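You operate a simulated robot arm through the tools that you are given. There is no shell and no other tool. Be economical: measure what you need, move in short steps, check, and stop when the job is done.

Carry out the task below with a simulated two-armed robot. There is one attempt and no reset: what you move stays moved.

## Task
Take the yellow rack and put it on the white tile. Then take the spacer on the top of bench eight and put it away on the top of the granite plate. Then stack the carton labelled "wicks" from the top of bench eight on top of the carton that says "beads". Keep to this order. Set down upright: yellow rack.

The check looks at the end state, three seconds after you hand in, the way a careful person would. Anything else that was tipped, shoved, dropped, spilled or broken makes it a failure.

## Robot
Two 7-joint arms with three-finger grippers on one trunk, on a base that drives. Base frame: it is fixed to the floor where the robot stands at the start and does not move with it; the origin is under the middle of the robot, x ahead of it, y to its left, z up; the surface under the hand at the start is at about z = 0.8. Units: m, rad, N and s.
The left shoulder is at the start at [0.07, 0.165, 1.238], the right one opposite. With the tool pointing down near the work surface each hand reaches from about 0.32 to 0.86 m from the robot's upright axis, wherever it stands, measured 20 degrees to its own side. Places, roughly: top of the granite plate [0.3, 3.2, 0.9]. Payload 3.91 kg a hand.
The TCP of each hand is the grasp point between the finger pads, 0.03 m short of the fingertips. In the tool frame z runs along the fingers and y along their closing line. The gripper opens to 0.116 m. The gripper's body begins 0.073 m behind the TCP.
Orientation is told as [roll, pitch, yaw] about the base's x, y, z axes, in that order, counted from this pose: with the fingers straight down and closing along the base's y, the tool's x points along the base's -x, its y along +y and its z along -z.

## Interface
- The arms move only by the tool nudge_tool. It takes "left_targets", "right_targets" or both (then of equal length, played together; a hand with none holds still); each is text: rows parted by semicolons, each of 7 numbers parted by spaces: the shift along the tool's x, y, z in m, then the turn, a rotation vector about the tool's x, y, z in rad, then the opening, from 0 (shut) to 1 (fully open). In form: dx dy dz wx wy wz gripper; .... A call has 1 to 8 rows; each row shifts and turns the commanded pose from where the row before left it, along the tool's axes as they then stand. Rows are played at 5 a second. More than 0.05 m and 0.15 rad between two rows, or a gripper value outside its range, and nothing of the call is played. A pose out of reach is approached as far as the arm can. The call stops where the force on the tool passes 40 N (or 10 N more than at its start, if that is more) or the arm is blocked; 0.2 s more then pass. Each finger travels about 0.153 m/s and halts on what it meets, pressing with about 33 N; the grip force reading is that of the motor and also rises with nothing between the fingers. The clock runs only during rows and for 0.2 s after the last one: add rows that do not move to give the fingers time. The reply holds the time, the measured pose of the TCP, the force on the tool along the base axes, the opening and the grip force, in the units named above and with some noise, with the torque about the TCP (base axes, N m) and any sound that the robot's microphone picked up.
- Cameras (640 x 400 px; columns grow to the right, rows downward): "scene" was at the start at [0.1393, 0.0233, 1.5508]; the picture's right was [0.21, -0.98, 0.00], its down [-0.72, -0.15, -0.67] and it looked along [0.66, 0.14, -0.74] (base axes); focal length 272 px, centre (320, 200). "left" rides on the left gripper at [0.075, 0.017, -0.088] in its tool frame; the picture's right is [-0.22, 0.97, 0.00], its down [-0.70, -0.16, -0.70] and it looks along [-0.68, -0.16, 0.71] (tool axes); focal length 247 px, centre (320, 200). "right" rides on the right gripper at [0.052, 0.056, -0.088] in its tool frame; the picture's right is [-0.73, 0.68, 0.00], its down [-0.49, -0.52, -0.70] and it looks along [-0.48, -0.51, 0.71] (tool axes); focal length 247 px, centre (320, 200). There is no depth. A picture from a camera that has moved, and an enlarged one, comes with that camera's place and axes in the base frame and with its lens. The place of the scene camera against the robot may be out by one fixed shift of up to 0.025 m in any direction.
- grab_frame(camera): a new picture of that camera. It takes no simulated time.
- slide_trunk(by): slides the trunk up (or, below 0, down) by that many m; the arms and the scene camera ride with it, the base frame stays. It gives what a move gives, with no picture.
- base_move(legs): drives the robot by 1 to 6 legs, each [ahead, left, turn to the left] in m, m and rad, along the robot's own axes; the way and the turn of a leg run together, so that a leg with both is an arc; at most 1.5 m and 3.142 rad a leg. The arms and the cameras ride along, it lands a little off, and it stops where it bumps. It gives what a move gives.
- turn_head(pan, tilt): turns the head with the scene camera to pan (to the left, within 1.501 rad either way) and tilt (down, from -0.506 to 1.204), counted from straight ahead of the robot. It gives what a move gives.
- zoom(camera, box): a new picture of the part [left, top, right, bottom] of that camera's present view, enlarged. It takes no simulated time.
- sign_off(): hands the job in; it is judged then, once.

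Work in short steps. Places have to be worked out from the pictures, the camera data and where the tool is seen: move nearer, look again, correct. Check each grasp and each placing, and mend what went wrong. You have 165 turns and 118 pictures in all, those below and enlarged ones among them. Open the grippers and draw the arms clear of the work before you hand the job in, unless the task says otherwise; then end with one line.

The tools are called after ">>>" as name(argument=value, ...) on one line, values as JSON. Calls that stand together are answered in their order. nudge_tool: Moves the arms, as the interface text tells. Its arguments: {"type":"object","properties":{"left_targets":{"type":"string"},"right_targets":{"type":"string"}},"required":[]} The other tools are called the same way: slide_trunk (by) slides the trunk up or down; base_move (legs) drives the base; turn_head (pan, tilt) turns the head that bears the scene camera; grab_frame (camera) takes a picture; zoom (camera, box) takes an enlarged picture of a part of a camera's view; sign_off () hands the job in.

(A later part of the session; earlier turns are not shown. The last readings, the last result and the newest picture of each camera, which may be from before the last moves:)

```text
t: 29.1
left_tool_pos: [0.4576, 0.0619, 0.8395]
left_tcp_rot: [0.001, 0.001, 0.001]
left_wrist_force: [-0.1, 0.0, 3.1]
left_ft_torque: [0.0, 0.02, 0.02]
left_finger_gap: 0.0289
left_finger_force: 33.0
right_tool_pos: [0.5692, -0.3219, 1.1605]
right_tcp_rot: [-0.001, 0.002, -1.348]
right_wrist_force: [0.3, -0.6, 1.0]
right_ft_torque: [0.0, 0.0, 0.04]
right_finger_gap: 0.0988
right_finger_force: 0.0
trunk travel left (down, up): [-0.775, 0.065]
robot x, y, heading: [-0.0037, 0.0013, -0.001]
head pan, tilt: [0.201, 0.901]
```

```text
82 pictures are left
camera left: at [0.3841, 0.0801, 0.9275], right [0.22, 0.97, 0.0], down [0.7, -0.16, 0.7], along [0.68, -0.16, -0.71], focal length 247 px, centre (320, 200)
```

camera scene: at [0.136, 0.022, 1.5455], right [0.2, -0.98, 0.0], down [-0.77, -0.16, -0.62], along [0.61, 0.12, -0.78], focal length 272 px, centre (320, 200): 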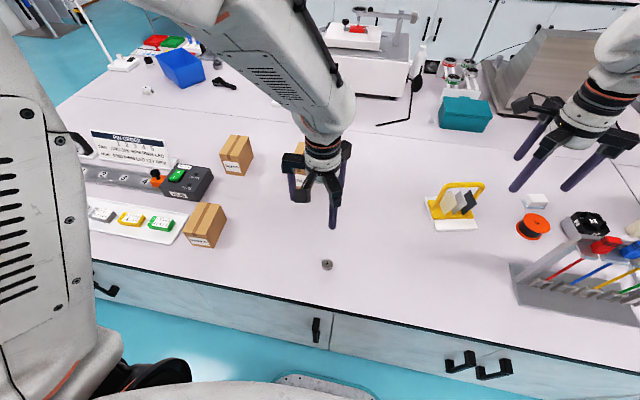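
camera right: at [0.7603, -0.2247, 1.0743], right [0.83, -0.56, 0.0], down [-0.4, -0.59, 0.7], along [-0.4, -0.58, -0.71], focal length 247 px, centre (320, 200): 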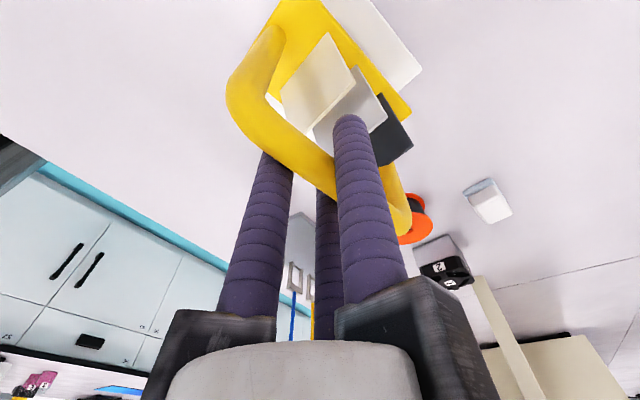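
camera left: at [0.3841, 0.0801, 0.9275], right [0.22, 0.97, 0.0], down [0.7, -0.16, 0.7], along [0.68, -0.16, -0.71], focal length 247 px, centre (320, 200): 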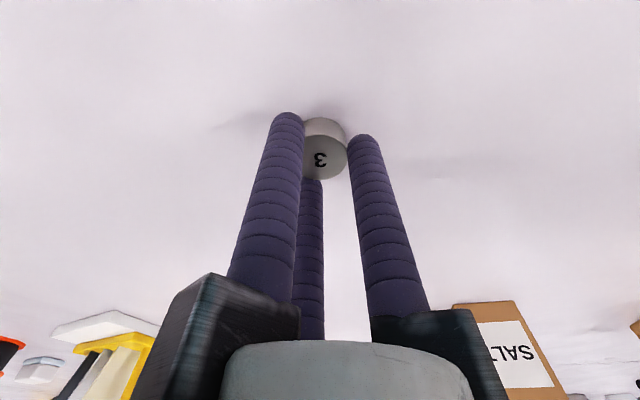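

Gripped (gap 29 mm). I lift and swing slightly outward into a carrying pose.

>>> nudge_tool(left_targets="0 0 -0.03 0 0 0 0; 0 0 -0.045 0 0 0 0; -0.01 0.02 -0.04 0 0 0 0; -0.01 0.03 -0.035 0 0 0 0; -0.01 0.03 -0.035 0 0 0 0; -0.01 0.03 -0.035 0 0 0 0; 0 0.04 -0.025 0 0 0 0; 0 0.04 0 0 0 0 0")

>>> nudge_tool(left_targets="0 0.04 -0.02 0 0 0 0; 0 0.04 -0.02 0 0 0 0; 0 0.04 -0.02 0 0 0 0; 0 0 0 0 0 0 0")

>>> grab_frame(camera="left")

>>> turn_head(pan=1.5, tilt=0.5)

>>> grab_frame(camera="scene")

```text
t: 30.9
left_tool_pos: [0.5001, 0.2518, 1.0837]
left_tcp_rot: [-0.002, -0.002, -0.001]
left_wrist_force: [0.0, 0.6, -0.7]
left_ft_torque: [-0.03, 0.04, -0.04]
left_finger_gap: 0.0288
left_finger_force: 33.5
right_tool_pos: [0.5694, -0.3203, 1.1607]
right_tcp_rot: [0.0, -0.002, -1.347]
right_wrist_force: [-0.1, 0.5, -0.1]
right_ft_torque: [0.01, -0.01, 0.0]
right_finger_gap: 0.0985
right_finger_force: 0.0
trunk travel left (down, up): [-0.775, 0.065]
robot x, y, heading: [0.0003, -0.0039, -0.0]
head pan, tilt: [0.201, 0.901]
```

```text
t: 31.9
left_tool_pos: [0.5018, 0.3717, 1.1468]
left_tcp_rot: [0.001, 0.001, -0.002]
left_wrist_force: [1.2, -0.1, -0.8]
left_ft_torque: [0.01, 0.0, -0.01]
left_finger_gap: 0.0286
left_finger_force: 32.3
right_tool_pos: [0.5709, -0.3211, 1.1605]
right_tcp_rot: [0.0, 0.0, -1.349]
right_wrist_force: [-0.1, -0.2, 0.6]
right_ft_torque: [-0.02, 0.0, -0.01]
right_finger_gap: 0.0987
right_finger_force: 0.1
trunk travel left (down, up): [-0.775, 0.065]
robot x, y, heading: [-0.0015, 0.0041, 0.001]
head pan, tilt: [0.201, 0.901]
```

```text
81 pictures are left
camera left: at [0.4271, 0.3893, 1.2346], right [0.23, 0.97, 0.0], down [0.7, -0.16, 0.7], along [0.68, -0.16, -0.71], focal length 247 px, centre (320, 200)
```

left: 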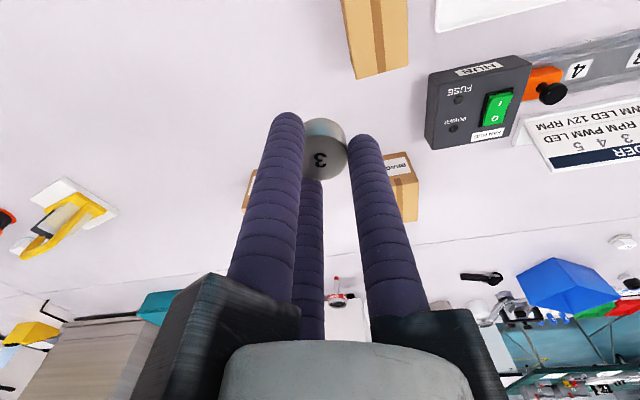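

```text
t: 33.3
left_tool_pos: [0.5021, 0.3711, 1.1463]
left_tcp_rot: [0.0, 0.0, 0.001]
left_wrist_force: [-0.3, 0.9, -1.5]
left_ft_torque: [0.01, -0.02, 0.0]
left_finger_gap: 0.0287
left_finger_force: 32.8
right_tool_pos: [0.5705, -0.3228, 1.1609]
right_tcp_rot: [0.001, -0.001, -1.35]
right_wrist_force: [0.1, -0.5, 0.7]
right_ft_torque: [-0.01, 0.0, 0.01]
right_finger_gap: 0.0988
right_finger_force: 0.1
trunk travel left (down, up): [-0.775, 0.065]
robot x, y, heading: [-0.0008, -0.0031, -0.004]
head pan, tilt: [1.499, 0.499]
```

```text
80 pictures are left
camera scene: at [0.0686, 0.0976, 1.5793], right [1.0, -0.07, 0.0], down [-0.03, -0.48, -0.88], along [0.06, 0.88, -0.48], focal length 272 px, centre (320, 200)
```

scene: 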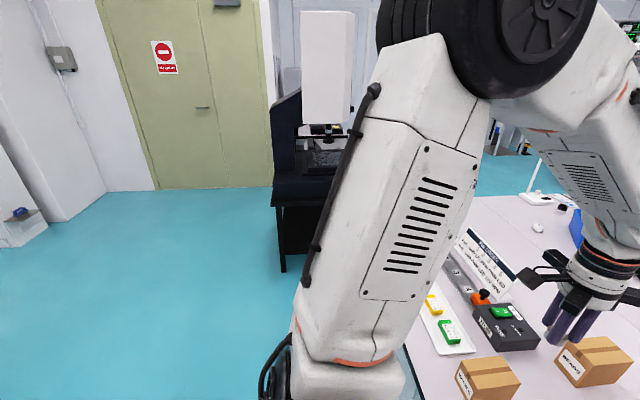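

The spacer is held. The floor along the bench front to the left is clear, so I slide left 1.5 m with the hands high and then look at the machine.

>>> base_move(legs=[[-0.05, 0, 0], [0, 1.5, 0]])

>>> grab_frame(camera="scene")

```text
t: 40.8
left_tool_pos: [0.4229, 1.8427, 1.1474]
left_tcp_rot: [-0.003, 0.0, 0.025]
left_wrist_force: [0.8, 0.2, -1.5]
left_ft_torque: [0.01, -0.03, -0.02]
left_finger_gap: 0.029
left_finger_force: 32.5
right_tool_pos: [0.51, 1.1524, 1.1623]
right_tcp_rot: [-0.003, -0.003, -1.322]
right_wrist_force: [-0.1, 0.8, 0.0]
right_ft_torque: [-0.09, 0.01, -0.02]
right_finger_gap: 0.0988
right_finger_force: 0.1
trunk travel left (down, up): [-0.775, 0.065]
robot x, y, heading: [-0.0686, 1.4544, 0.027]
head pan, tilt: [1.499, 0.499]
stopped in leg 2: the robot was blocked; the commanded pose is now the measured one
```

```text
79 pictures are left
camera scene: at [-0.003, 1.5588, 1.579], right [1.0, -0.05, 0.0], down [-0.02, -0.48, -0.88], along [0.04, 0.88, -0.48], focal length 272 px, centre (320, 200)
```

scene: 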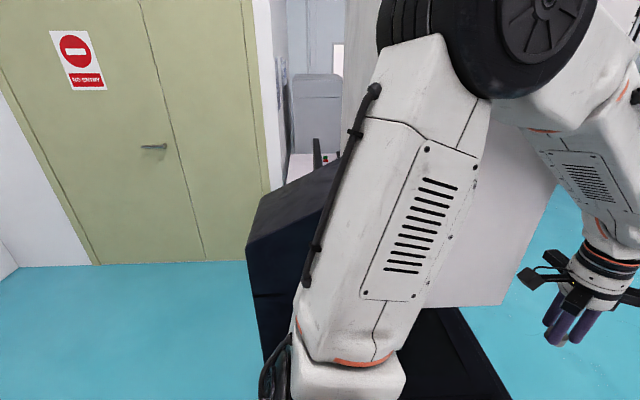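

The robot bumped into the black machine, which is much nearer than I judged. I back off to the right and look again.

>>> base_move(legs=[[0, -0.35, 0]])

>>> turn_head(pan=1.1, tilt=0.6)

>>> grab_frame(camera="scene")

>>> grab_frame(camera="left")

```text
t: 43.0
left_tool_pos: [0.4348, 1.4882, 1.1459]
left_tcp_rot: [0.001, -0.001, 0.021]
left_wrist_force: [-0.1, 0.0, -1.9]
left_ft_torque: [-0.03, 0.01, -0.02]
left_finger_gap: 0.0286
left_finger_force: 33.5
right_tool_pos: [0.5165, 0.7958, 1.1616]
right_tcp_rot: [0.0, 0.002, -1.33]
right_wrist_force: [0.0, 0.0, 0.6]
right_ft_torque: [0.01, 0.02, -0.02]
right_finger_gap: 0.0985
right_finger_force: 0.0
trunk travel left (down, up): [-0.775, 0.065]
robot x, y, heading: [-0.0649, 1.1039, 0.022]
head pan, tilt: [1.499, 0.499]
```

```text
t: 43.9
left_tool_pos: [0.4335, 1.4865, 1.1474]
left_tcp_rot: [-0.001, 0.001, 0.019]
left_wrist_force: [0.1, 0.8, -0.8]
left_ft_torque: [-0.01, -0.01, 0.0]
left_finger_gap: 0.0289
left_finger_force: 33.2
right_tool_pos: [0.5158, 0.7956, 1.1609]
right_tcp_rot: [0.0, 0.0, -1.329]
right_wrist_force: [-0.5, -0.6, 0.7]
right_ft_torque: [0.0, 0.03, -0.01]
right_finger_gap: 0.0988
right_finger_force: 0.1
trunk travel left (down, up): [-0.775, 0.065]
robot x, y, heading: [-0.0633, 1.1046, 0.02]
head pan, tilt: [1.1, 0.6]
```

```text
78 pictures are left
camera scene: at [0.0395, 1.1918, 1.5703], right [0.9, -0.44, 0.0], down [-0.25, -0.51, -0.83], along [0.36, 0.74, -0.56], focal length 272 px, centre (320, 200)
```

scene: 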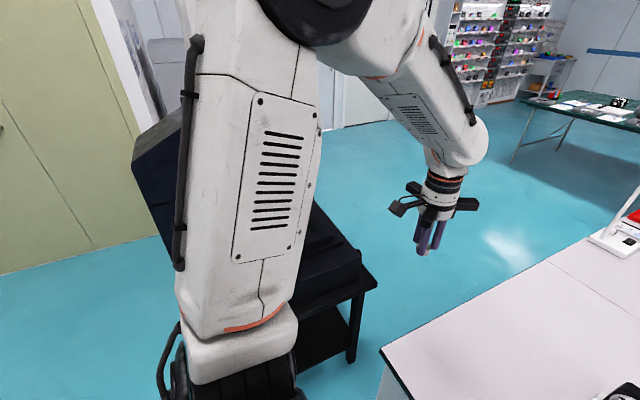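

```text
77 pictures are left
camera left: at [0.3583, 1.5023, 1.2344], right [0.21, 0.98, 0.0], down [0.7, -0.15, 0.7], along [0.69, -0.14, -0.71], focal length 247 px, centre (320, 200)
```

left: 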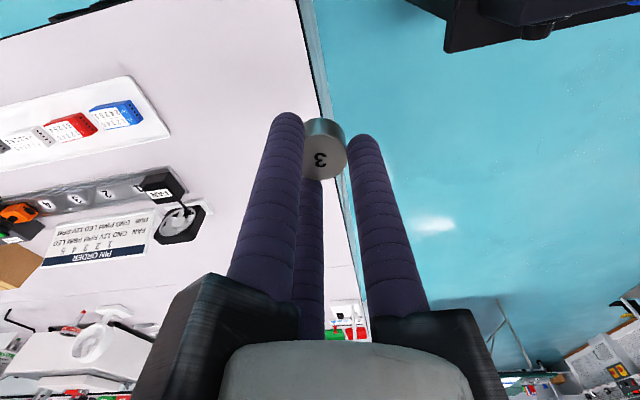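

The machine stands at about x −0.15…0.55, y 1.7…2.4, and the granite plate lies behind it. I back away from the bench for a clear view.

>>> base_move(legs=[[-0.9, 0, 0]])

>>> turn_head(pan=0.7, tilt=0.3)

>>> grab_frame(camera="scene")

>>> turn_head(pan=1.45, tilt=0.3)

>>> grab_frame(camera="scene")

```text
t: 48.6
left_tool_pos: [-0.4497, 1.466, 1.1462]
left_tcp_rot: [0.0, 0.0, 0.01]
left_wrist_force: [0.1, 0.2, -1.2]
left_ft_torque: [0.01, 0.03, 0.0]
left_finger_gap: 0.0285
left_finger_force: 32.9
right_tool_pos: [-0.3713, 0.7752, 1.1608]
right_tcp_rot: [-0.004, 0.001, -1.336]
right_wrist_force: [-0.4, -0.6, 0.2]
right_ft_torque: [0.01, -0.02, -0.02]
right_finger_gap: 0.0985
right_finger_force: 0.0
trunk travel left (down, up): [-0.775, 0.065]
robot x, y, heading: [-0.9466, 1.0938, 0.016]
head pan, tilt: [1.1, 0.6]
```

```text
t: 49.5
left_tool_pos: [-0.4499, 1.4693, 1.147]
left_tcp_rot: [0.0, -0.001, 0.011]
left_wrist_force: [0.4, -0.2, -1.4]
left_ft_torque: [-0.03, -0.01, -0.03]
left_finger_gap: 0.0286
left_finger_force: 32.8
right_tool_pos: [-0.3722, 0.7754, 1.1603]
right_tcp_rot: [0.001, -0.001, -1.335]
right_wrist_force: [0.7, 0.4, -0.3]
right_ft_torque: [0.0, 0.03, 0.03]
right_finger_gap: 0.0983
right_finger_force: 0.0
trunk travel left (down, up): [-0.775, 0.065]
robot x, y, heading: [-0.9453, 1.0893, 0.01]
head pan, tilt: [0.7, 0.3]
```

```text
76 pictures are left
camera scene: at [-0.8143, 1.1585, 1.5977], right [0.66, -0.76, 0.0], down [-0.22, -0.19, -0.95], along [0.72, 0.63, -0.3], focal length 272 px, centre (320, 200)
```

scene: 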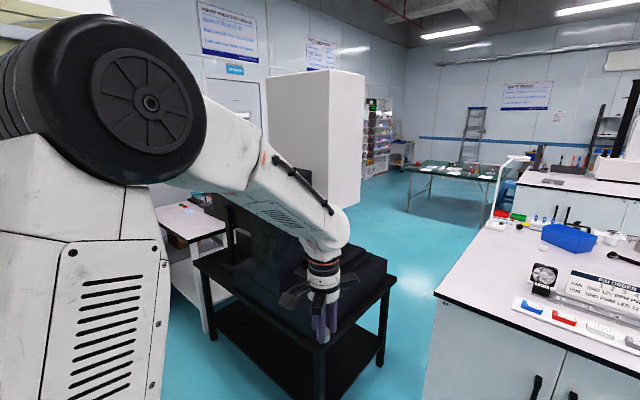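

```text
t: 50.5
left_tool_pos: [-0.4504, 1.4682, 1.1466]
left_tcp_rot: [-0.002, 0.0, 0.012]
left_wrist_force: [-1.0, 0.1, -1.1]
left_ft_torque: [0.06, 0.0, 0.02]
left_finger_gap: 0.0286
left_finger_force: 33.2
right_tool_pos: [-0.3718, 0.7761, 1.1609]
right_tcp_rot: [0.0, 0.0, -1.336]
right_wrist_force: [0.0, -0.3, 0.3]
right_ft_torque: [-0.02, 0.02, 0.01]
right_finger_gap: 0.0986
right_finger_force: 0.1
trunk travel left (down, up): [-0.775, 0.065]
robot x, y, heading: [-0.9471, 1.0896, 0.016]
head pan, tilt: [1.45, 0.3]
```

```text
75 pictures are left
camera scene: at [-0.8747, 1.1901, 1.5977], right [0.99, -0.11, 0.0], down [-0.03, -0.29, -0.96], along [0.1, 0.95, -0.3], focal length 272 px, centre (320, 200)
```

scene: 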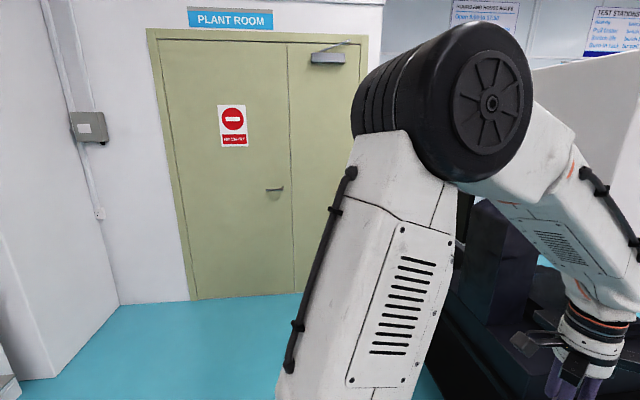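

A white bench stands behind the black machine, near (0,3.3). I slide left 0.9 m over free floor, well west of the machine, to see it.

>>> base_move(legs=[[0, 0.9, 0]])

>>> turn_head(pan=0.4, tilt=0.5)

>>> grab_frame(camera="scene")

>>> grab_frame(camera="left")

```text
t: 55.3
left_tool_pos: [-0.466, 2.3694, 1.1475]
left_tcp_rot: [0.0, 0.001, 0.017]
left_wrist_force: [-0.2, 0.3, -1.8]
left_ft_torque: [-0.01, -0.01, 0.01]
left_finger_gap: 0.0289
left_finger_force: 32.5
right_tool_pos: [-0.3854, 1.6776, 1.1616]
right_tcp_rot: [-0.001, 0.002, -1.329]
right_wrist_force: [0.5, -0.1, 0.3]
right_ft_torque: [0.02, -0.01, -0.01]
right_finger_gap: 0.0984
right_finger_force: 0.1
trunk travel left (down, up): [-0.775, 0.065]
robot x, y, heading: [-0.9591, 1.9912, 0.015]
head pan, tilt: [1.45, 0.3]
```

```text
t: 56.6
left_tool_pos: [-0.4665, 2.3702, 1.1471]
left_tcp_rot: [0.0, 0.0, 0.017]
left_wrist_force: [-0.4, 0.0, -1.2]
left_ft_torque: [-0.02, 0.0, 0.01]
left_finger_gap: 0.0289
left_finger_force: 32.5
right_tool_pos: [-0.3855, 1.6776, 1.1612]
right_tcp_rot: [0.0, 0.001, -1.331]
right_wrist_force: [-0.6, 0.3, 0.1]
right_ft_torque: [-0.03, -0.02, 0.01]
right_finger_gap: 0.0982
right_finger_force: 0.1
trunk travel left (down, up): [-0.775, 0.065]
robot x, y, heading: [-0.9622, 1.9907, 0.02]
head pan, tilt: [0.4, 0.499]
```

```text
74 pictures are left
camera scene: at [-0.8163, 2.0338, 1.5793], right [0.41, -0.91, 0.0], down [-0.44, -0.2, -0.88], along [0.8, 0.36, -0.48], focal length 272 px, centre (320, 200)
```

scene: 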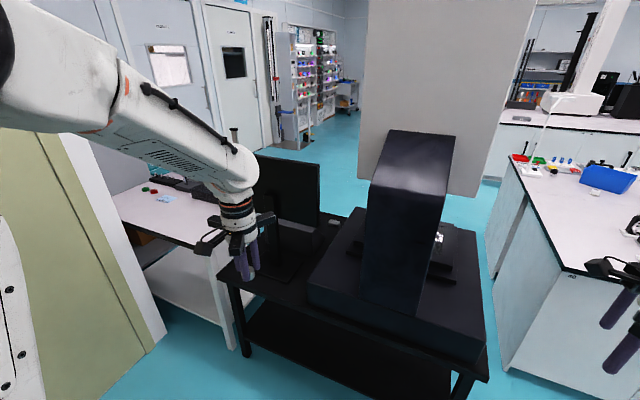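

```text
73 pictures are left
camera left: at [-0.5417, 2.3862, 1.2342], right [0.21, 0.98, 0.0], down [0.7, -0.15, 0.7], along [0.69, -0.14, -0.71], focal length 247 px, centre (320, 200)
```

left: 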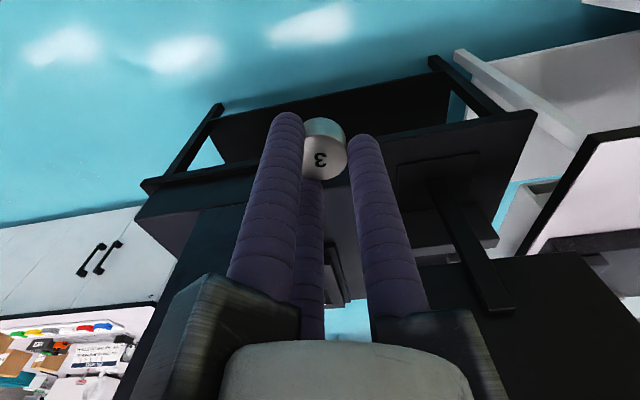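

The white bench's west end is at x≈−0.13, y 2.82…3.5, and something dark on it is hidden by the left hand. I swing the hand to the right and slide left 0.5 m to look.

>>> nudge_tool(left_targets="0 -0.04 0 0 0 0 0; 0 -0.045 0 0 0 0 0; 0 -0.045 0 0 0 0 0; 0 -0.045 0 0 0 0 0; 0 -0.04 0 0 0 0 0; 0 0 0 0 0 0 0")

>>> base_move(legs=[[0, 0.5, 0]])

>>> turn_head(pan=0.55, tilt=0.45)

>>> grab_frame(camera="scene")

```text
t: 58.0
left_tool_pos: [-0.4642, 2.1573, 1.1468]
left_tcp_rot: [0.002, 0.002, 0.02]
left_wrist_force: [-0.2, 0.1, 0.3]
left_ft_torque: [-0.05, -0.02, 0.02]
left_finger_gap: 0.0286
left_finger_force: 32.8
right_tool_pos: [-0.3856, 1.6795, 1.1605]
right_tcp_rot: [-0.002, -0.001, -1.33]
right_wrist_force: [0.3, 0.4, 0.2]
right_ft_torque: [-0.01, -0.01, 0.03]
right_finger_gap: 0.0984
right_finger_force: 0.0
trunk travel left (down, up): [-0.775, 0.065]
robot x, y, heading: [-0.9621, 1.9869, 0.02]
head pan, tilt: [0.4, 0.499]
```

```text
t: 60.9
left_tool_pos: [-0.475, 2.6547, 1.1475]
left_tcp_rot: [0.003, -0.001, 0.022]
left_wrist_force: [0.0, -0.1, -1.0]
left_ft_torque: [0.01, 0.03, -0.02]
left_finger_gap: 0.0288
left_finger_force: 32.9
right_tool_pos: [-0.3946, 2.1786, 1.1603]
right_tcp_rot: [0.0, -0.001, -1.325]
right_wrist_force: [-0.2, -0.7, 1.0]
right_ft_torque: [0.03, 0.02, 0.01]
right_finger_gap: 0.0988
right_finger_force: 0.1
trunk travel left (down, up): [-0.775, 0.065]
robot x, y, heading: [-0.9683, 2.4894, 0.03]
head pan, tilt: [0.4, 0.499]
```

```text
t: 61.6
left_tool_pos: [-0.4755, 2.6565, 1.1459]
left_tcp_rot: [-0.002, 0.0, 0.023]
left_wrist_force: [-0.7, 0.1, -0.3]
left_ft_torque: [-0.02, 0.0, 0.04]
left_finger_gap: 0.0287
left_finger_force: 33.1
right_tool_pos: [-0.3939, 2.1793, 1.1603]
right_tcp_rot: [0.001, 0.001, -1.328]
right_wrist_force: [0.1, 0.8, 0.4]
right_ft_torque: [0.01, 0.0, 0.0]
right_finger_gap: 0.0987
right_finger_force: 0.1
trunk travel left (down, up): [-0.775, 0.065]
robot x, y, heading: [-0.97, 2.4888, 0.023]
head pan, tilt: [0.55, 0.45]
```

```text
72 pictures are left
camera scene: at [-0.8328, 2.5454, 1.5837], right [0.54, -0.84, 0.0], down [-0.37, -0.24, -0.9], along [0.76, 0.49, -0.44], focal length 272 px, centre (320, 200)
```

scene: 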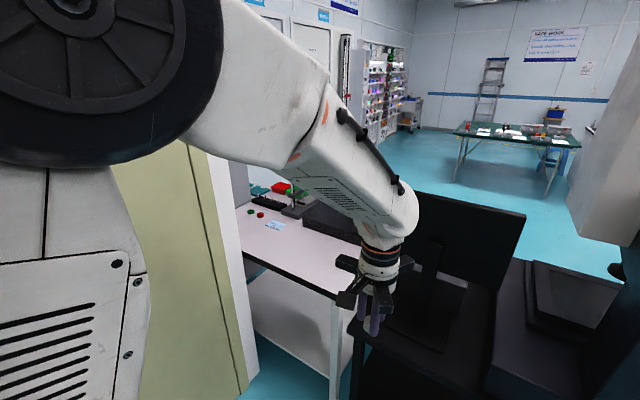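

A dark slab sits on the bench behind the forearm, near pixel (330,220). I zoom in there.

>>> zoom(camera="scene", box=[220, 170, 380, 290])

```text
3.33 times, centred on (300, 230) of scene
camera zoom: at [-0.8328, 2.5454, 1.5837], right [0.54, -0.84, 0.0], down [-0.37, -0.24, -0.9], along [0.76, 0.49, -0.44], focal length 907 px, centre (387, 100)
```

zoom: 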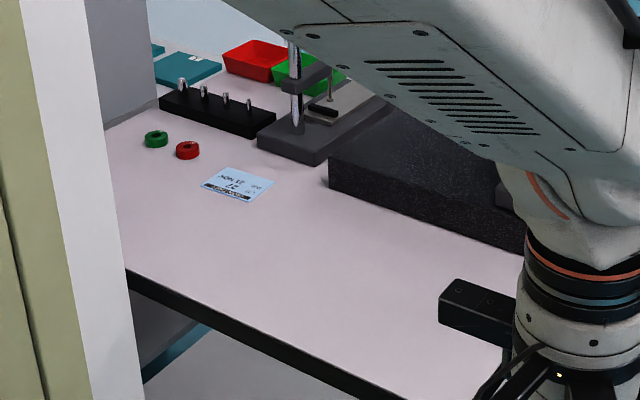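

The granite plate's west edge is at x≈0.13, y 2.9…3.27, reachable from the bench's west end. The right arm would strike the monitor there, so I fold the right hand back to the robot's side first.

>>> nudge_tool(right_targets="-0.013 -0.046 0 0 0 0 0.85; -0.013 -0.046 0 0 0 0 0.85; -0.013 -0.046 0 0 0 0 0.85; -0.013 -0.046 0 0 0 0 0.85; -0.013 -0.046 0 0 0 0 0.85; -0.013 -0.046 0 0 0 0 0.85; -0.013 -0.046 0 0 0 0 0.85; -0.013 -0.046 0 0 0 0 0.85")

>>> turn_head(pan=0.0, tilt=0.7)

>>> grab_frame(camera="scene")

```text
t: 63.4
left_tool_pos: [-0.4768, 2.656, 1.1475]
left_tcp_rot: [0.002, -0.002, 0.024]
left_wrist_force: [-0.2, -0.1, -0.8]
left_ft_torque: [0.04, -0.04, -0.01]
left_finger_gap: 0.0288
left_finger_force: 33.3
right_tool_pos: [-0.7285, 1.9889, 1.16]
right_tcp_rot: [0.002, 0.001, -1.324]
right_wrist_force: [-0.8, -0.5, 1.0]
right_ft_torque: [0.05, -0.01, -0.03]
right_finger_gap: 0.0985
right_finger_force: 0.1
trunk travel left (down, up): [-0.775, 0.065]
robot x, y, heading: [-0.9746, 2.4875, 0.026]
head pan, tilt: [0.55, 0.45]
```

```text
t: 64.4
left_tool_pos: [-0.4745, 2.6558, 1.1473]
left_tcp_rot: [0.001, -0.001, 0.023]
left_wrist_force: [0.2, 0.0, -1.6]
left_ft_torque: [-0.02, 0.0, 0.0]
left_finger_gap: 0.0287
left_finger_force: 33.0
right_tool_pos: [-0.7265, 1.9899, 1.1606]
right_tcp_rot: [0.0, 0.0, -1.325]
right_wrist_force: [-0.8, 1.4, -0.3]
right_ft_torque: [-0.01, -0.02, 0.0]
right_finger_gap: 0.0987
right_finger_force: 0.0
trunk travel left (down, up): [-0.775, 0.065]
robot x, y, heading: [-0.9713, 2.4869, 0.024]
head pan, tilt: [0.0, 0.7]
```

```text
70 pictures are left
camera scene: at [-0.8252, 2.4972, 1.5616], right [0.02, -1.0, 0.0], down [-0.64, -0.02, -0.77], along [0.76, 0.02, -0.64], focal length 272 px, centre (320, 200)
```

scene: 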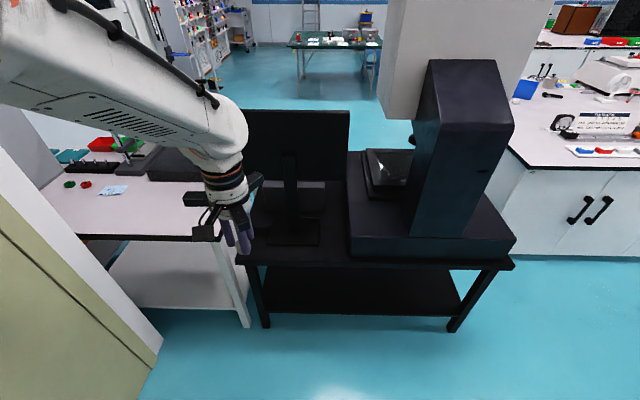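

The machine table and white bench both have west edges near x≈−0.2. I move the left hand back to y+0.2, then go left 0.26 m and ahead 0.38 m.

>>> nudge_tool(left_targets="0 0.04 0 0 0 0 0; 0 0.045 0 0 0 0 0; 0 0.045 0 0 0 0 0; 0 0.045 0 0 0 0 0; 0 0.03 0 0 0 0 0")

>>> base_move(legs=[[0, 0.26, 0], [0.38, 0, 0]])

>>> turn_head(pan=0.4, tilt=0.7)

>>> grab_frame(camera="scene")

>>> grab_frame(camera="left")

```text
t: 65.6
left_tool_pos: [-0.479, 2.8629, 1.1486]
left_tcp_rot: [0.0, 0.001, 0.022]
left_wrist_force: [-0.7, 0.2, -0.8]
left_ft_torque: [-0.03, 0.0, 0.0]
left_finger_gap: 0.0285
left_finger_force: 33.4
right_tool_pos: [-0.7258, 1.9906, 1.1611]
right_tcp_rot: [0.0, -0.001, -1.326]
right_wrist_force: [-0.2, -0.9, -0.2]
right_ft_torque: [-0.03, 0.03, -0.01]
right_finger_gap: 0.0987
right_finger_force: 0.0
trunk travel left (down, up): [-0.775, 0.065]
robot x, y, heading: [-0.9689, 2.49, 0.021]
head pan, tilt: [0.0, 0.7]
```

```text
t: 69.5
left_tool_pos: [-0.0955, 3.1301, 1.1498]
left_tcp_rot: [0.001, -0.003, 0.016]
left_wrist_force: [-0.4, -0.1, -1.8]
left_ft_torque: [-0.01, -0.05, 0.01]
left_finger_gap: 0.0288
left_finger_force: 33.1
right_tool_pos: [-0.347, 2.2591, 1.1619]
right_tcp_rot: [0.0, -0.001, -1.33]
right_wrist_force: [-0.7, -0.2, 0.8]
right_ft_torque: [-0.01, 0.01, 0.0]
right_finger_gap: 0.0987
right_finger_force: 0.1
trunk travel left (down, up): [-0.775, 0.065]
robot x, y, heading: [-0.5907, 2.7555, 0.017]
head pan, tilt: [0.0, 0.7]
```

```text
t: 70.4
left_tool_pos: [-0.0953, 3.1294, 1.1494]
left_tcp_rot: [0.0, 0.001, 0.017]
left_wrist_force: [-0.1, 0.2, -1.5]
left_ft_torque: [-0.02, -0.01, -0.02]
left_finger_gap: 0.0285
left_finger_force: 32.6
right_tool_pos: [-0.3455, 2.2582, 1.1603]
right_tcp_rot: [-0.001, 0.0, -1.33]
right_wrist_force: [-0.9, -0.4, -1.0]
right_ft_torque: [0.01, -0.02, -0.03]
right_finger_gap: 0.0986
right_finger_force: 0.1
trunk travel left (down, up): [-0.775, 0.065]
robot x, y, heading: [-0.592, 2.7582, 0.016]
head pan, tilt: [0.4, 0.7]
```

```text
69 pictures are left
camera scene: at [-0.4497, 2.7993, 1.5616], right [0.41, -0.91, 0.0], down [-0.59, -0.26, -0.76], along [0.7, 0.31, -0.64], focal length 272 px, centre (320, 200)
```

scene: 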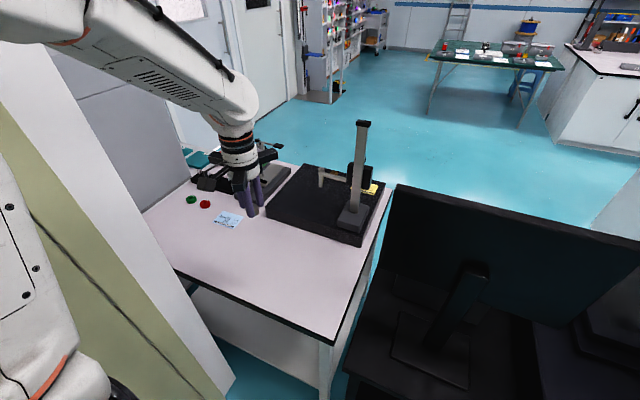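

```text
68 pictures are left
camera left: at [-0.1698, 3.1454, 1.2369], right [0.21, 0.98, 0.0], down [0.7, -0.15, 0.7], along [0.68, -0.14, -0.71], focal length 247 px, centre (320, 200)
```

left: 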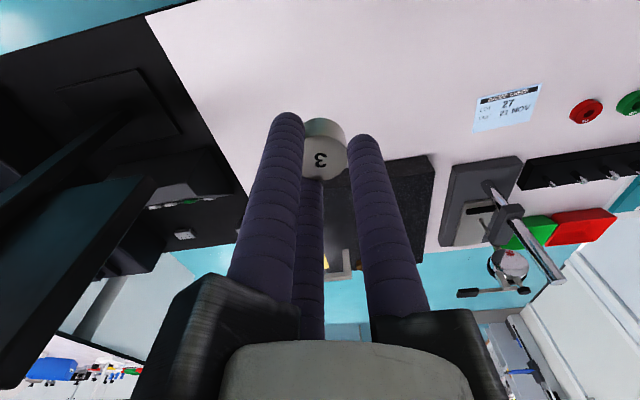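

The granite plate is visible now, with a height gauge standing on its right part. I zoom in.

>>> zoom(camera="scene", box=[230, 110, 410, 260])

```text
2.67 times, centred on (320, 185) of scene
camera zoom: at [-0.4497, 2.7993, 1.5616], right [0.41, -0.91, 0.0], down [-0.59, -0.26, -0.76], along [0.7, 0.31, -0.64], focal length 726 px, centre (320, 240)
```

zoom: 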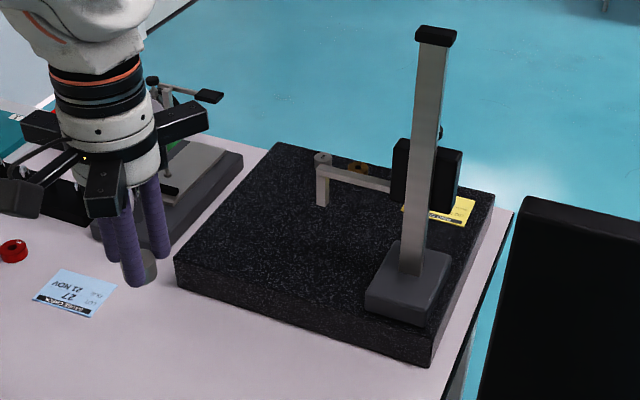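

The front-left of the plate is free, so the target is about (0.18,3.17). That is just out of reach from here, so I go ahead 0.06 m and then extend the left hand.

>>> base_move(legs=[[0.06, 0, 0]])

>>> nudge_tool(left_targets="-0.04 0.01 0 0 0 0 0; -0.045 0.01 0 0 0 0 0; -0.045 0.01 0 0 0 0 0; -0.04 0.01 0 0 0 0 0; -0.03 0 0 0 0 0 0; 0 0 0 0 0 0 0")

>>> grab_frame(camera="left")

>>> zoom(camera="scene", box=[200, 110, 440, 280])

```text
t: 71.3
left_tool_pos: [-0.0405, 3.1297, 1.1511]
left_tcp_rot: [0.001, -0.005, 0.019]
left_wrist_force: [-0.2, -0.6, -1.4]
left_ft_torque: [0.01, -0.05, -0.01]
left_finger_gap: 0.029
left_finger_force: 32.8
right_tool_pos: [-0.2932, 2.26, 1.1609]
right_tcp_rot: [0.006, 0.001, -1.33]
right_wrist_force: [-1.7, -0.2, 0.1]
right_ft_torque: [0.02, -0.03, 0.04]
right_finger_gap: 0.0985
right_finger_force: 0.0
trunk travel left (down, up): [-0.775, 0.065]
robot x, y, heading: [-0.5331, 2.7592, 0.023]
head pan, tilt: [0.4, 0.7]
```

```text
t: 72.8
left_tool_pos: [0.1642, 3.174, 1.1497]
left_tcp_rot: [-0.002, 0.001, 0.018]
left_wrist_force: [-0.4, -0.4, -0.7]
left_ft_torque: [-0.01, 0.0, -0.03]
left_finger_gap: 0.0286
left_finger_force: 33.6
right_tool_pos: [-0.2875, 2.2606, 1.1602]
right_tcp_rot: [0.001, 0.002, -1.332]
right_wrist_force: [0.2, -0.1, 0.4]
right_ft_torque: [0.01, 0.0, 0.01]
right_finger_gap: 0.0983
right_finger_force: 0.0
trunk travel left (down, up): [-0.775, 0.065]
robot x, y, heading: [-0.5285, 2.7607, 0.018]
head pan, tilt: [0.4, 0.7]
```

```text
66 pictures are left
camera left: at [0.0883, 3.1888, 1.2368], right [0.21, 0.98, 0.0], down [0.7, -0.15, 0.7], along [0.69, -0.14, -0.71], focal length 247 px, centre (320, 200)
```

left: 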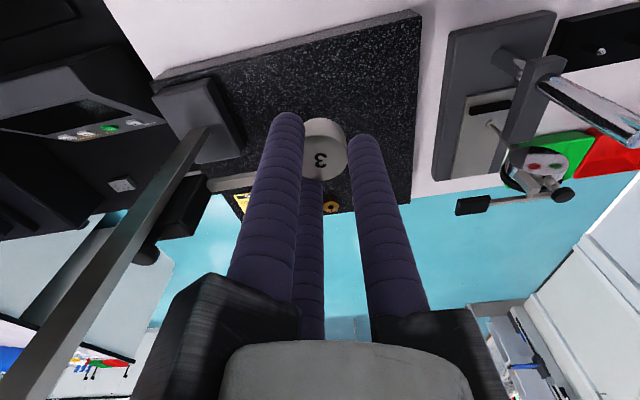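

```text
2.35 times, centred on (320, 195) of scene
camera zoom: at [-0.3916, 2.8004, 1.5616], right [0.41, -0.91, 0.0], down [-0.59, -0.26, -0.76], along [0.7, 0.31, -0.64], focal length 640 px, centre (320, 212)
```

zoom: 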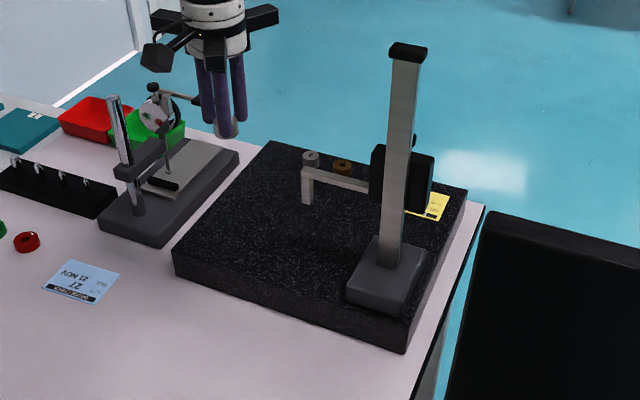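

From the wrist view the plate's near corner is (0.154,3.289). I place at about (0.21,3.165), clear of gauge and stand, and descend to about 4 cm above.

>>> nudge_tool(left_targets="-0.023 -0.005 0 0 0 0 0; -0.023 -0.005 0.03 0 0 0 0; 0 0 0.04 0 0 0 0; 0 0 0.04 0 0 0 0; 0 0 0.04 0 0 0 0; 0 0 0 0 0 0 0")

>>> grab_frame(camera="left")

>>> zoom(camera="scene", box=[200, 110, 440, 280])

```text
t: 74.2
left_tool_pos: [0.2099, 3.1634, 1.0]
left_tcp_rot: [-0.001, -0.001, 0.017]
left_wrist_force: [0.1, 0.0, -1.3]
left_ft_torque: [0.04, 0.02, -0.02]
left_finger_gap: 0.0286
left_finger_force: 32.6
right_tool_pos: [-0.2889, 2.2588, 1.1592]
right_tcp_rot: [0.003, -0.001, -1.331]
right_wrist_force: [0.2, 0.3, -0.6]
right_ft_torque: [0.05, -0.02, -0.02]
right_finger_gap: 0.0984
right_finger_force: 0.2
trunk travel left (down, up): [-0.775, 0.065]
robot x, y, heading: [-0.5279, 2.7609, 0.022]
head pan, tilt: [0.4, 0.7]
```

```text
64 pictures are left
camera left: at [0.1345, 3.1804, 1.0874], right [0.21, 0.98, 0.0], down [0.7, -0.15, 0.7], along [0.69, -0.14, -0.71], focal length 247 px, centre (320, 200)
```

left: 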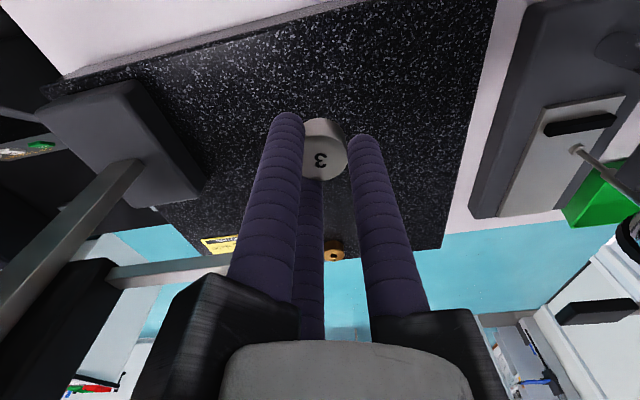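

```text
2.35 times, centred on (320, 195) of scene
camera zoom: at [-0.3925, 2.8001, 1.5617], right [0.41, -0.91, 0.0], down [-0.59, -0.26, -0.77], along [0.7, 0.31, -0.64], focal length 640 px, centre (320, 212)
```

zoom: 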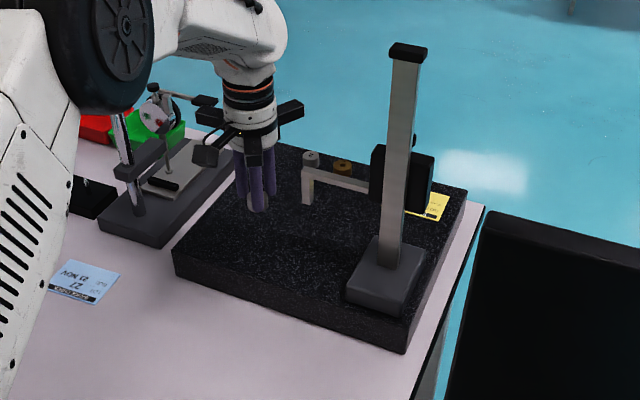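

The hand is clear of the gauge and the dial stand. I descend further, then in small steps to contact.

>>> nudge_tool(left_targets="0 0 0.02 0 0 0 0; 0 0 0.015 0 0 0 0; 0 0 0 0 0 0 0")

>>> nudge_tool(left_targets="0 0 0.005 0 0 0 0; 0 0 0.004 0 0 0 0; 0 0 0 0 0 0 0")

>>> zoom(camera="scene", box=[250, 140, 350, 220])

```text
t: 75.0
left_tool_pos: [0.2097, 3.1649, 0.9666]
left_tcp_rot: [-0.001, -0.001, 0.017]
left_wrist_force: [0.7, -0.2, -1.5]
left_ft_torque: [0.01, -0.02, 0.01]
left_finger_gap: 0.0286
left_finger_force: 33.3
right_tool_pos: [-0.2885, 2.2592, 1.1603]
right_tcp_rot: [0.001, 0.0, -1.332]
right_wrist_force: [-0.8, 0.7, 0.3]
right_ft_torque: [-0.01, -0.03, -0.02]
right_finger_gap: 0.0983
right_finger_force: 0.0
trunk travel left (down, up): [-0.775, 0.065]
robot x, y, heading: [-0.5299, 2.7598, 0.022]
head pan, tilt: [0.4, 0.7]
```

```text
t: 75.8
left_tool_pos: [0.2113, 3.1653, 0.956]
left_tcp_rot: [0.0, -0.003, 0.017]
left_wrist_force: [0.3, 0.1, -1.7]
left_ft_torque: [0.0, -0.01, -0.02]
left_finger_gap: 0.0286
left_finger_force: 33.0
right_tool_pos: [-0.2893, 2.26, 1.1604]
right_tcp_rot: [0.001, 0.002, -1.331]
right_wrist_force: [-0.5, 0.4, -0.2]
right_ft_torque: [0.0, -0.03, 0.0]
right_finger_gap: 0.0986
right_finger_force: 0.0
trunk travel left (down, up): [-0.775, 0.065]
robot x, y, heading: [-0.5305, 2.7599, 0.025]
head pan, tilt: [0.4, 0.7]
```

```text
5.00 times, centred on (300, 180) of scene
camera zoom: at [-0.3913, 2.8005, 1.5616], right [0.41, -0.91, 0.0], down [-0.59, -0.26, -0.76], along [0.7, 0.31, -0.64], focal length 1360 px, centre (420, 300)
```

zoom: 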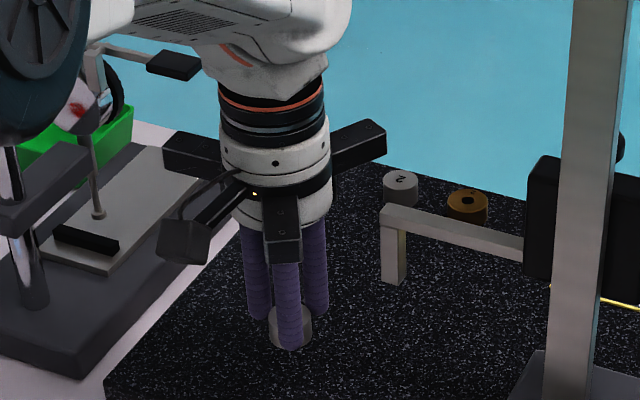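

Still no contact. I continue in 4 mm steps.

>>> nudge_tool(left_targets="0 0 0.004 0 0 0 0; 0 0 0.004 0 0 0 0; 0 0 0 0 0 0 0")

>>> nudge_tool(left_targets="0 0 0.003 0 0 0 0; 0 0 0 0 0 0 0")

>>> zoom(camera="left", box=[260, 80, 400, 200])

```text
t: 76.5
left_tool_pos: [0.2108, 3.1638, 0.9478]
left_tcp_rot: [-0.001, -0.001, 0.017]
left_wrist_force: [1.0, 0.0, -2.2]
left_ft_torque: [0.0, -0.02, 0.02]
left_finger_gap: 0.0285
left_finger_force: 32.9
right_tool_pos: [-0.2882, 2.2593, 1.1594]
right_tcp_rot: [0.0, 0.0, -1.332]
right_wrist_force: [-0.4, 0.6, 0.7]
right_ft_torque: [0.02, 0.01, -0.04]
right_finger_gap: 0.0988
right_finger_force: 0.0
trunk travel left (down, up): [-0.775, 0.065]
robot x, y, heading: [-0.5326, 2.7576, 0.02]
head pan, tilt: [0.4, 0.7]
```

```text
t: 77.2
left_tool_pos: [0.2106, 3.1631, 0.9445]
left_tcp_rot: [0.001, -0.001, 0.018]
left_wrist_force: [0.7, 0.1, -0.8]
left_ft_torque: [0.0, 0.02, 0.01]
left_finger_gap: 0.0286
left_finger_force: 32.5
right_tool_pos: [-0.2878, 2.2601, 1.1602]
right_tcp_rot: [0.002, 0.0, -1.33]
right_wrist_force: [0.4, -0.2, -0.3]
right_ft_torque: [0.04, 0.02, 0.01]
right_finger_gap: 0.0984
right_finger_force: 0.1
trunk travel left (down, up): [-0.775, 0.065]
robot x, y, heading: [-0.5295, 2.7604, 0.019]
head pan, tilt: [0.4, 0.7]
```

```text
3.33 times, centred on (330, 140) of left
camera zoom: at [0.1345, 3.1803, 1.0325], right [0.21, 0.98, 0.0], down [0.7, -0.15, 0.7], along [0.69, -0.14, -0.71], focal length 823 px, centre (287, 400)
```

zoom: 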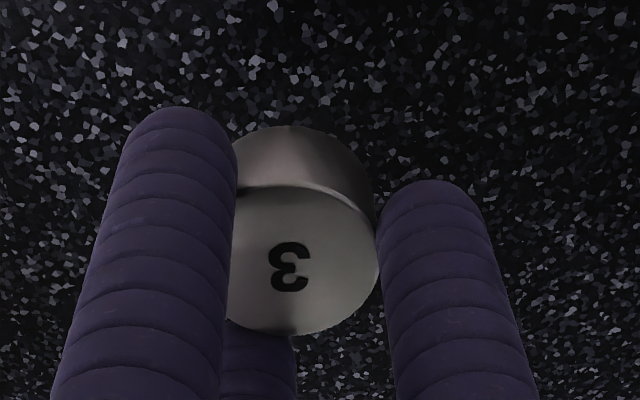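

No clear contact yet. I go on in 3 mm steps, watching the force.

>>> nudge_tool(left_targets="0 0 0.003 0 0 0 0; 0 0 0 0 0 0 0")

>>> nudge_tool(left_targets="0 0 0.003 0 0 0 0; 0 0 0 0 0 0 0")

```text
t: 77.8
left_tool_pos: [0.2112, 3.1653, 0.9422]
left_tcp_rot: [0.0, -0.002, 0.018]
left_wrist_force: [-0.1, 0.1, -1.0]
left_ft_torque: [0.0, -0.01, -0.01]
left_finger_gap: 0.0287
left_finger_force: 32.5
right_tool_pos: [-0.2877, 2.2587, 1.1601]
right_tcp_rot: [0.001, 0.0, -1.331]
right_wrist_force: [-0.7, -1.1, 0.8]
right_ft_torque: [0.0, 0.04, 0.02]
right_finger_gap: 0.0982
right_finger_force: 0.0
trunk travel left (down, up): [-0.775, 0.065]
robot x, y, heading: [-0.5333, 2.7612, 0.022]
head pan, tilt: [0.4, 0.7]
```

```text
t: 78.3
left_tool_pos: [0.2106, 3.1659, 0.9395]
left_tcp_rot: [0.001, -0.001, 0.018]
left_wrist_force: [0.3, 0.3, -1.6]
left_ft_torque: [0.01, -0.01, 0.03]
left_finger_gap: 0.0287
left_finger_force: 33.7
right_tool_pos: [-0.2875, 2.258, 1.1606]
right_tcp_rot: [0.0, 0.0, -1.33]
right_wrist_force: [-0.8, 0.2, 0.6]
right_ft_torque: [-0.01, 0.0, 0.0]
right_finger_gap: 0.0987
right_finger_force: 0.1
trunk travel left (down, up): [-0.775, 0.065]
robot x, y, heading: [-0.5338, 2.7584, 0.018]
head pan, tilt: [0.4, 0.7]
```

Still no contact; I continue in the same way.

>>> nudge_tool(left_targets="0 0 0.003 0 0 0 0; 0 0 0 0 0 0 0")

>>> nudge_tool(left_targets="0 0 0.003 0 0 0 0; 0 0 0 0 0 0 0")

>>> zoom(camera="scene", box=[270, 180, 330, 220])

```text
t: 79.0
left_tool_pos: [0.2097, 3.1646, 0.9356]
left_tcp_rot: [0.0, 0.0, 0.017]
left_wrist_force: [0.4, 0.6, -1.2]
left_ft_torque: [0.01, 0.0, -0.05]
left_finger_gap: 0.0285
left_finger_force: 32.6
right_tool_pos: [-0.2881, 2.2589, 1.1604]
right_tcp_rot: [0.0, 0.001, -1.332]
right_wrist_force: [-0.7, -0.1, 0.0]
right_ft_torque: [-0.01, 0.03, -0.03]
right_finger_gap: 0.0988
right_finger_force: 0.0
trunk travel left (down, up): [-0.775, 0.065]
robot x, y, heading: [-0.5318, 2.7573, 0.021]
head pan, tilt: [0.4, 0.7]
```

```text
t: 79.5
left_tool_pos: [0.2093, 3.1637, 0.9318]
left_tcp_rot: [0.001, -0.001, 0.018]
left_wrist_force: [0.2, 1.0, -1.8]
left_ft_torque: [-0.01, 0.0, 0.04]
left_finger_gap: 0.0285
left_finger_force: 33.1
right_tool_pos: [-0.2871, 2.2586, 1.1593]
right_tcp_rot: [-0.001, -0.001, -1.33]
right_wrist_force: [0.5, 0.1, -1.1]
right_ft_torque: [0.02, 0.0, 0.02]
right_finger_gap: 0.0986
right_finger_force: 0.0
trunk travel left (down, up): [-0.775, 0.065]
robot x, y, heading: [-0.5266, 2.7602, 0.02]
head pan, tilt: [0.4, 0.7]
```

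```text
10.00 times, centred on (300, 200) of scene
camera zoom: at [-0.3913, 2.8004, 1.5616], right [0.41, -0.91, 0.0], down [-0.59, -0.26, -0.76], along [0.7, 0.31, -0.64], focal length 2721 px, centre (520, 200)
```

zoom: 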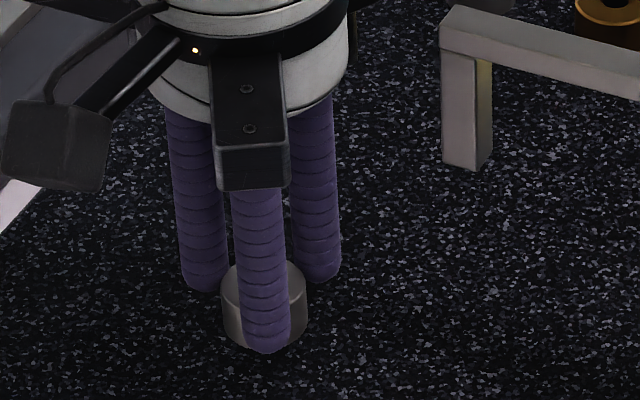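

Not yet touching. I continue with 3 mm steps until the force changes.

>>> nudge_tool(left_targets="0 0 0.003 0 0 0 0; 0 0 0 0 0 0 0")

>>> nudge_tool(left_targets="0 0 0.002 0 0 0 0; 0 0 0 0 0 0 0")

>>> nudge_tool(left_targets="0 0 0.002 0 0 0 0; 0 0 0 0 0 0 0")

```text
t: 80.2
left_tool_pos: [0.2092, 3.1646, 0.9306]
left_tcp_rot: [0.0, 0.0, 0.018]
left_wrist_force: [0.4, -0.4, -0.7]
left_ft_torque: [-0.01, 0.02, 0.02]
left_finger_gap: 0.0286
left_finger_force: 33.1
right_tool_pos: [-0.2868, 2.2593, 1.1598]
right_tcp_rot: [0.001, -0.001, -1.331]
right_wrist_force: [0.5, 0.1, 0.5]
right_ft_torque: [-0.02, -0.03, 0.0]
right_finger_gap: 0.0987
right_finger_force: 0.1
trunk travel left (down, up): [-0.775, 0.065]
robot x, y, heading: [-0.5336, 2.757, 0.019]
head pan, tilt: [0.4, 0.7]
```

```text
t: 80.8
left_tool_pos: [0.2094, 3.1652, 0.9277]
left_tcp_rot: [-0.001, -0.001, 0.018]
left_wrist_force: [-0.3, -0.3, -0.6]
left_ft_torque: [0.01, 0.03, 0.03]
left_finger_gap: 0.0283
left_finger_force: 32.9
right_tool_pos: [-0.2885, 2.2586, 1.1598]
right_tcp_rot: [-0.001, 0.002, -1.332]
right_wrist_force: [0.6, 0.0, -0.7]
right_ft_torque: [0.02, -0.02, 0.0]
right_finger_gap: 0.0988
right_finger_force: 0.1
trunk travel left (down, up): [-0.775, 0.065]
robot x, y, heading: [-0.5302, 2.7574, 0.017]
head pan, tilt: [0.4, 0.7]
```

```text
t: 81.3
left_tool_pos: [0.2085, 3.1651, 0.9245]
left_tcp_rot: [0.0, -0.001, 0.018]
left_wrist_force: [-1.1, -1.1, -0.3]
left_ft_torque: [-0.02, -0.04, -0.01]
left_finger_gap: 0.0287
left_finger_force: 33.3
right_tool_pos: [-0.2884, 2.2599, 1.1603]
right_tcp_rot: [0.0, 0.001, -1.333]
right_wrist_force: [0.7, 0.4, -0.2]
right_ft_torque: [-0.02, -0.01, -0.02]
right_finger_gap: 0.0985
right_finger_force: 0.0
trunk travel left (down, up): [-0.775, 0.065]
robot x, y, heading: [-0.532, 2.7596, 0.023]
head pan, tilt: [0.4, 0.7]
```

>>> nudge_tool(left_targets="0 0 0.002 0 0 0 0; 0 0 0 0 0 0 0")

>>> nudge_tool(left_targets="0 0 0.002 0 0 0 0; 0 0 0 0 0 0 0")

>>> nudge_tool(left_targets="0 0 0.002 0 0 0 0; 0 0 0 0 0 0 0")

>>> zoom(camera="scene", box=[270, 180, 330, 220])

```text
t: 82.0
left_tool_pos: [0.2081, 3.1647, 0.9223]
left_tcp_rot: [-0.001, -0.002, 0.017]
left_wrist_force: [0.1, -0.4, -0.9]
left_ft_torque: [0.01, -0.02, 0.02]
left_finger_gap: 0.0288
left_finger_force: 33.3
right_tool_pos: [-0.2879, 2.2589, 1.16]
right_tcp_rot: [-0.001, 0.0, -1.333]
right_wrist_force: [0.4, 1.1, -0.2]
right_ft_torque: [0.02, -0.03, 0.03]
right_finger_gap: 0.0987
right_finger_force: 0.1
trunk travel left (down, up): [-0.775, 0.065]
robot x, y, heading: [-0.5312, 2.7559, 0.016]
head pan, tilt: [0.4, 0.7]
```

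```text
t: 82.5
left_tool_pos: [0.2096, 3.1645, 0.9214]
left_tcp_rot: [0.001, -0.001, 0.018]
left_wrist_force: [0.0, 0.2, -0.6]
left_ft_torque: [0.03, -0.02, 0.01]
left_finger_gap: 0.0285
left_finger_force: 33.0
right_tool_pos: [-0.2877, 2.2586, 1.1599]
right_tcp_rot: [0.001, 0.0, -1.332]
right_wrist_force: [0.4, -0.6, -0.2]
right_ft_torque: [0.01, -0.03, 0.04]
right_finger_gap: 0.0986
right_finger_force: 0.1
trunk travel left (down, up): [-0.775, 0.065]
robot x, y, heading: [-0.5288, 2.7562, 0.018]
head pan, tilt: [0.4, 0.7]
```

```text
t: 83.2
left_tool_pos: [0.2091, 3.1641, 0.9197]
left_tcp_rot: [0.001, -0.001, 0.018]
left_wrist_force: [0.2, 0.1, -0.1]
left_ft_torque: [0.03, 0.0, 0.02]
left_finger_gap: 0.0289
left_finger_force: 33.1
right_tool_pos: [-0.2873, 2.2603, 1.1604]
right_tcp_rot: [0.001, 0.0, -1.331]
right_wrist_force: [0.7, 0.1, -0.2]
right_ft_torque: [-0.04, 0.02, 0.04]
right_finger_gap: 0.0988
right_finger_force: 0.1
trunk travel left (down, up): [-0.775, 0.065]
robot x, y, heading: [-0.5295, 2.7564, 0.023]
head pan, tilt: [0.4, 0.7]
```

```text
10.00 times, centred on (300, 200) of scene
camera zoom: at [-0.3913, 2.8004, 1.5616], right [0.41, -0.91, 0.0], down [-0.59, -0.26, -0.76], along [0.7, 0.31, -0.64], focal length 2721 px, centre (520, 200)
```

zoom: 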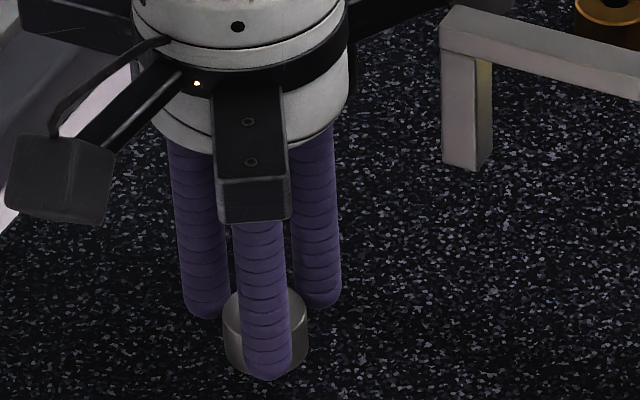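

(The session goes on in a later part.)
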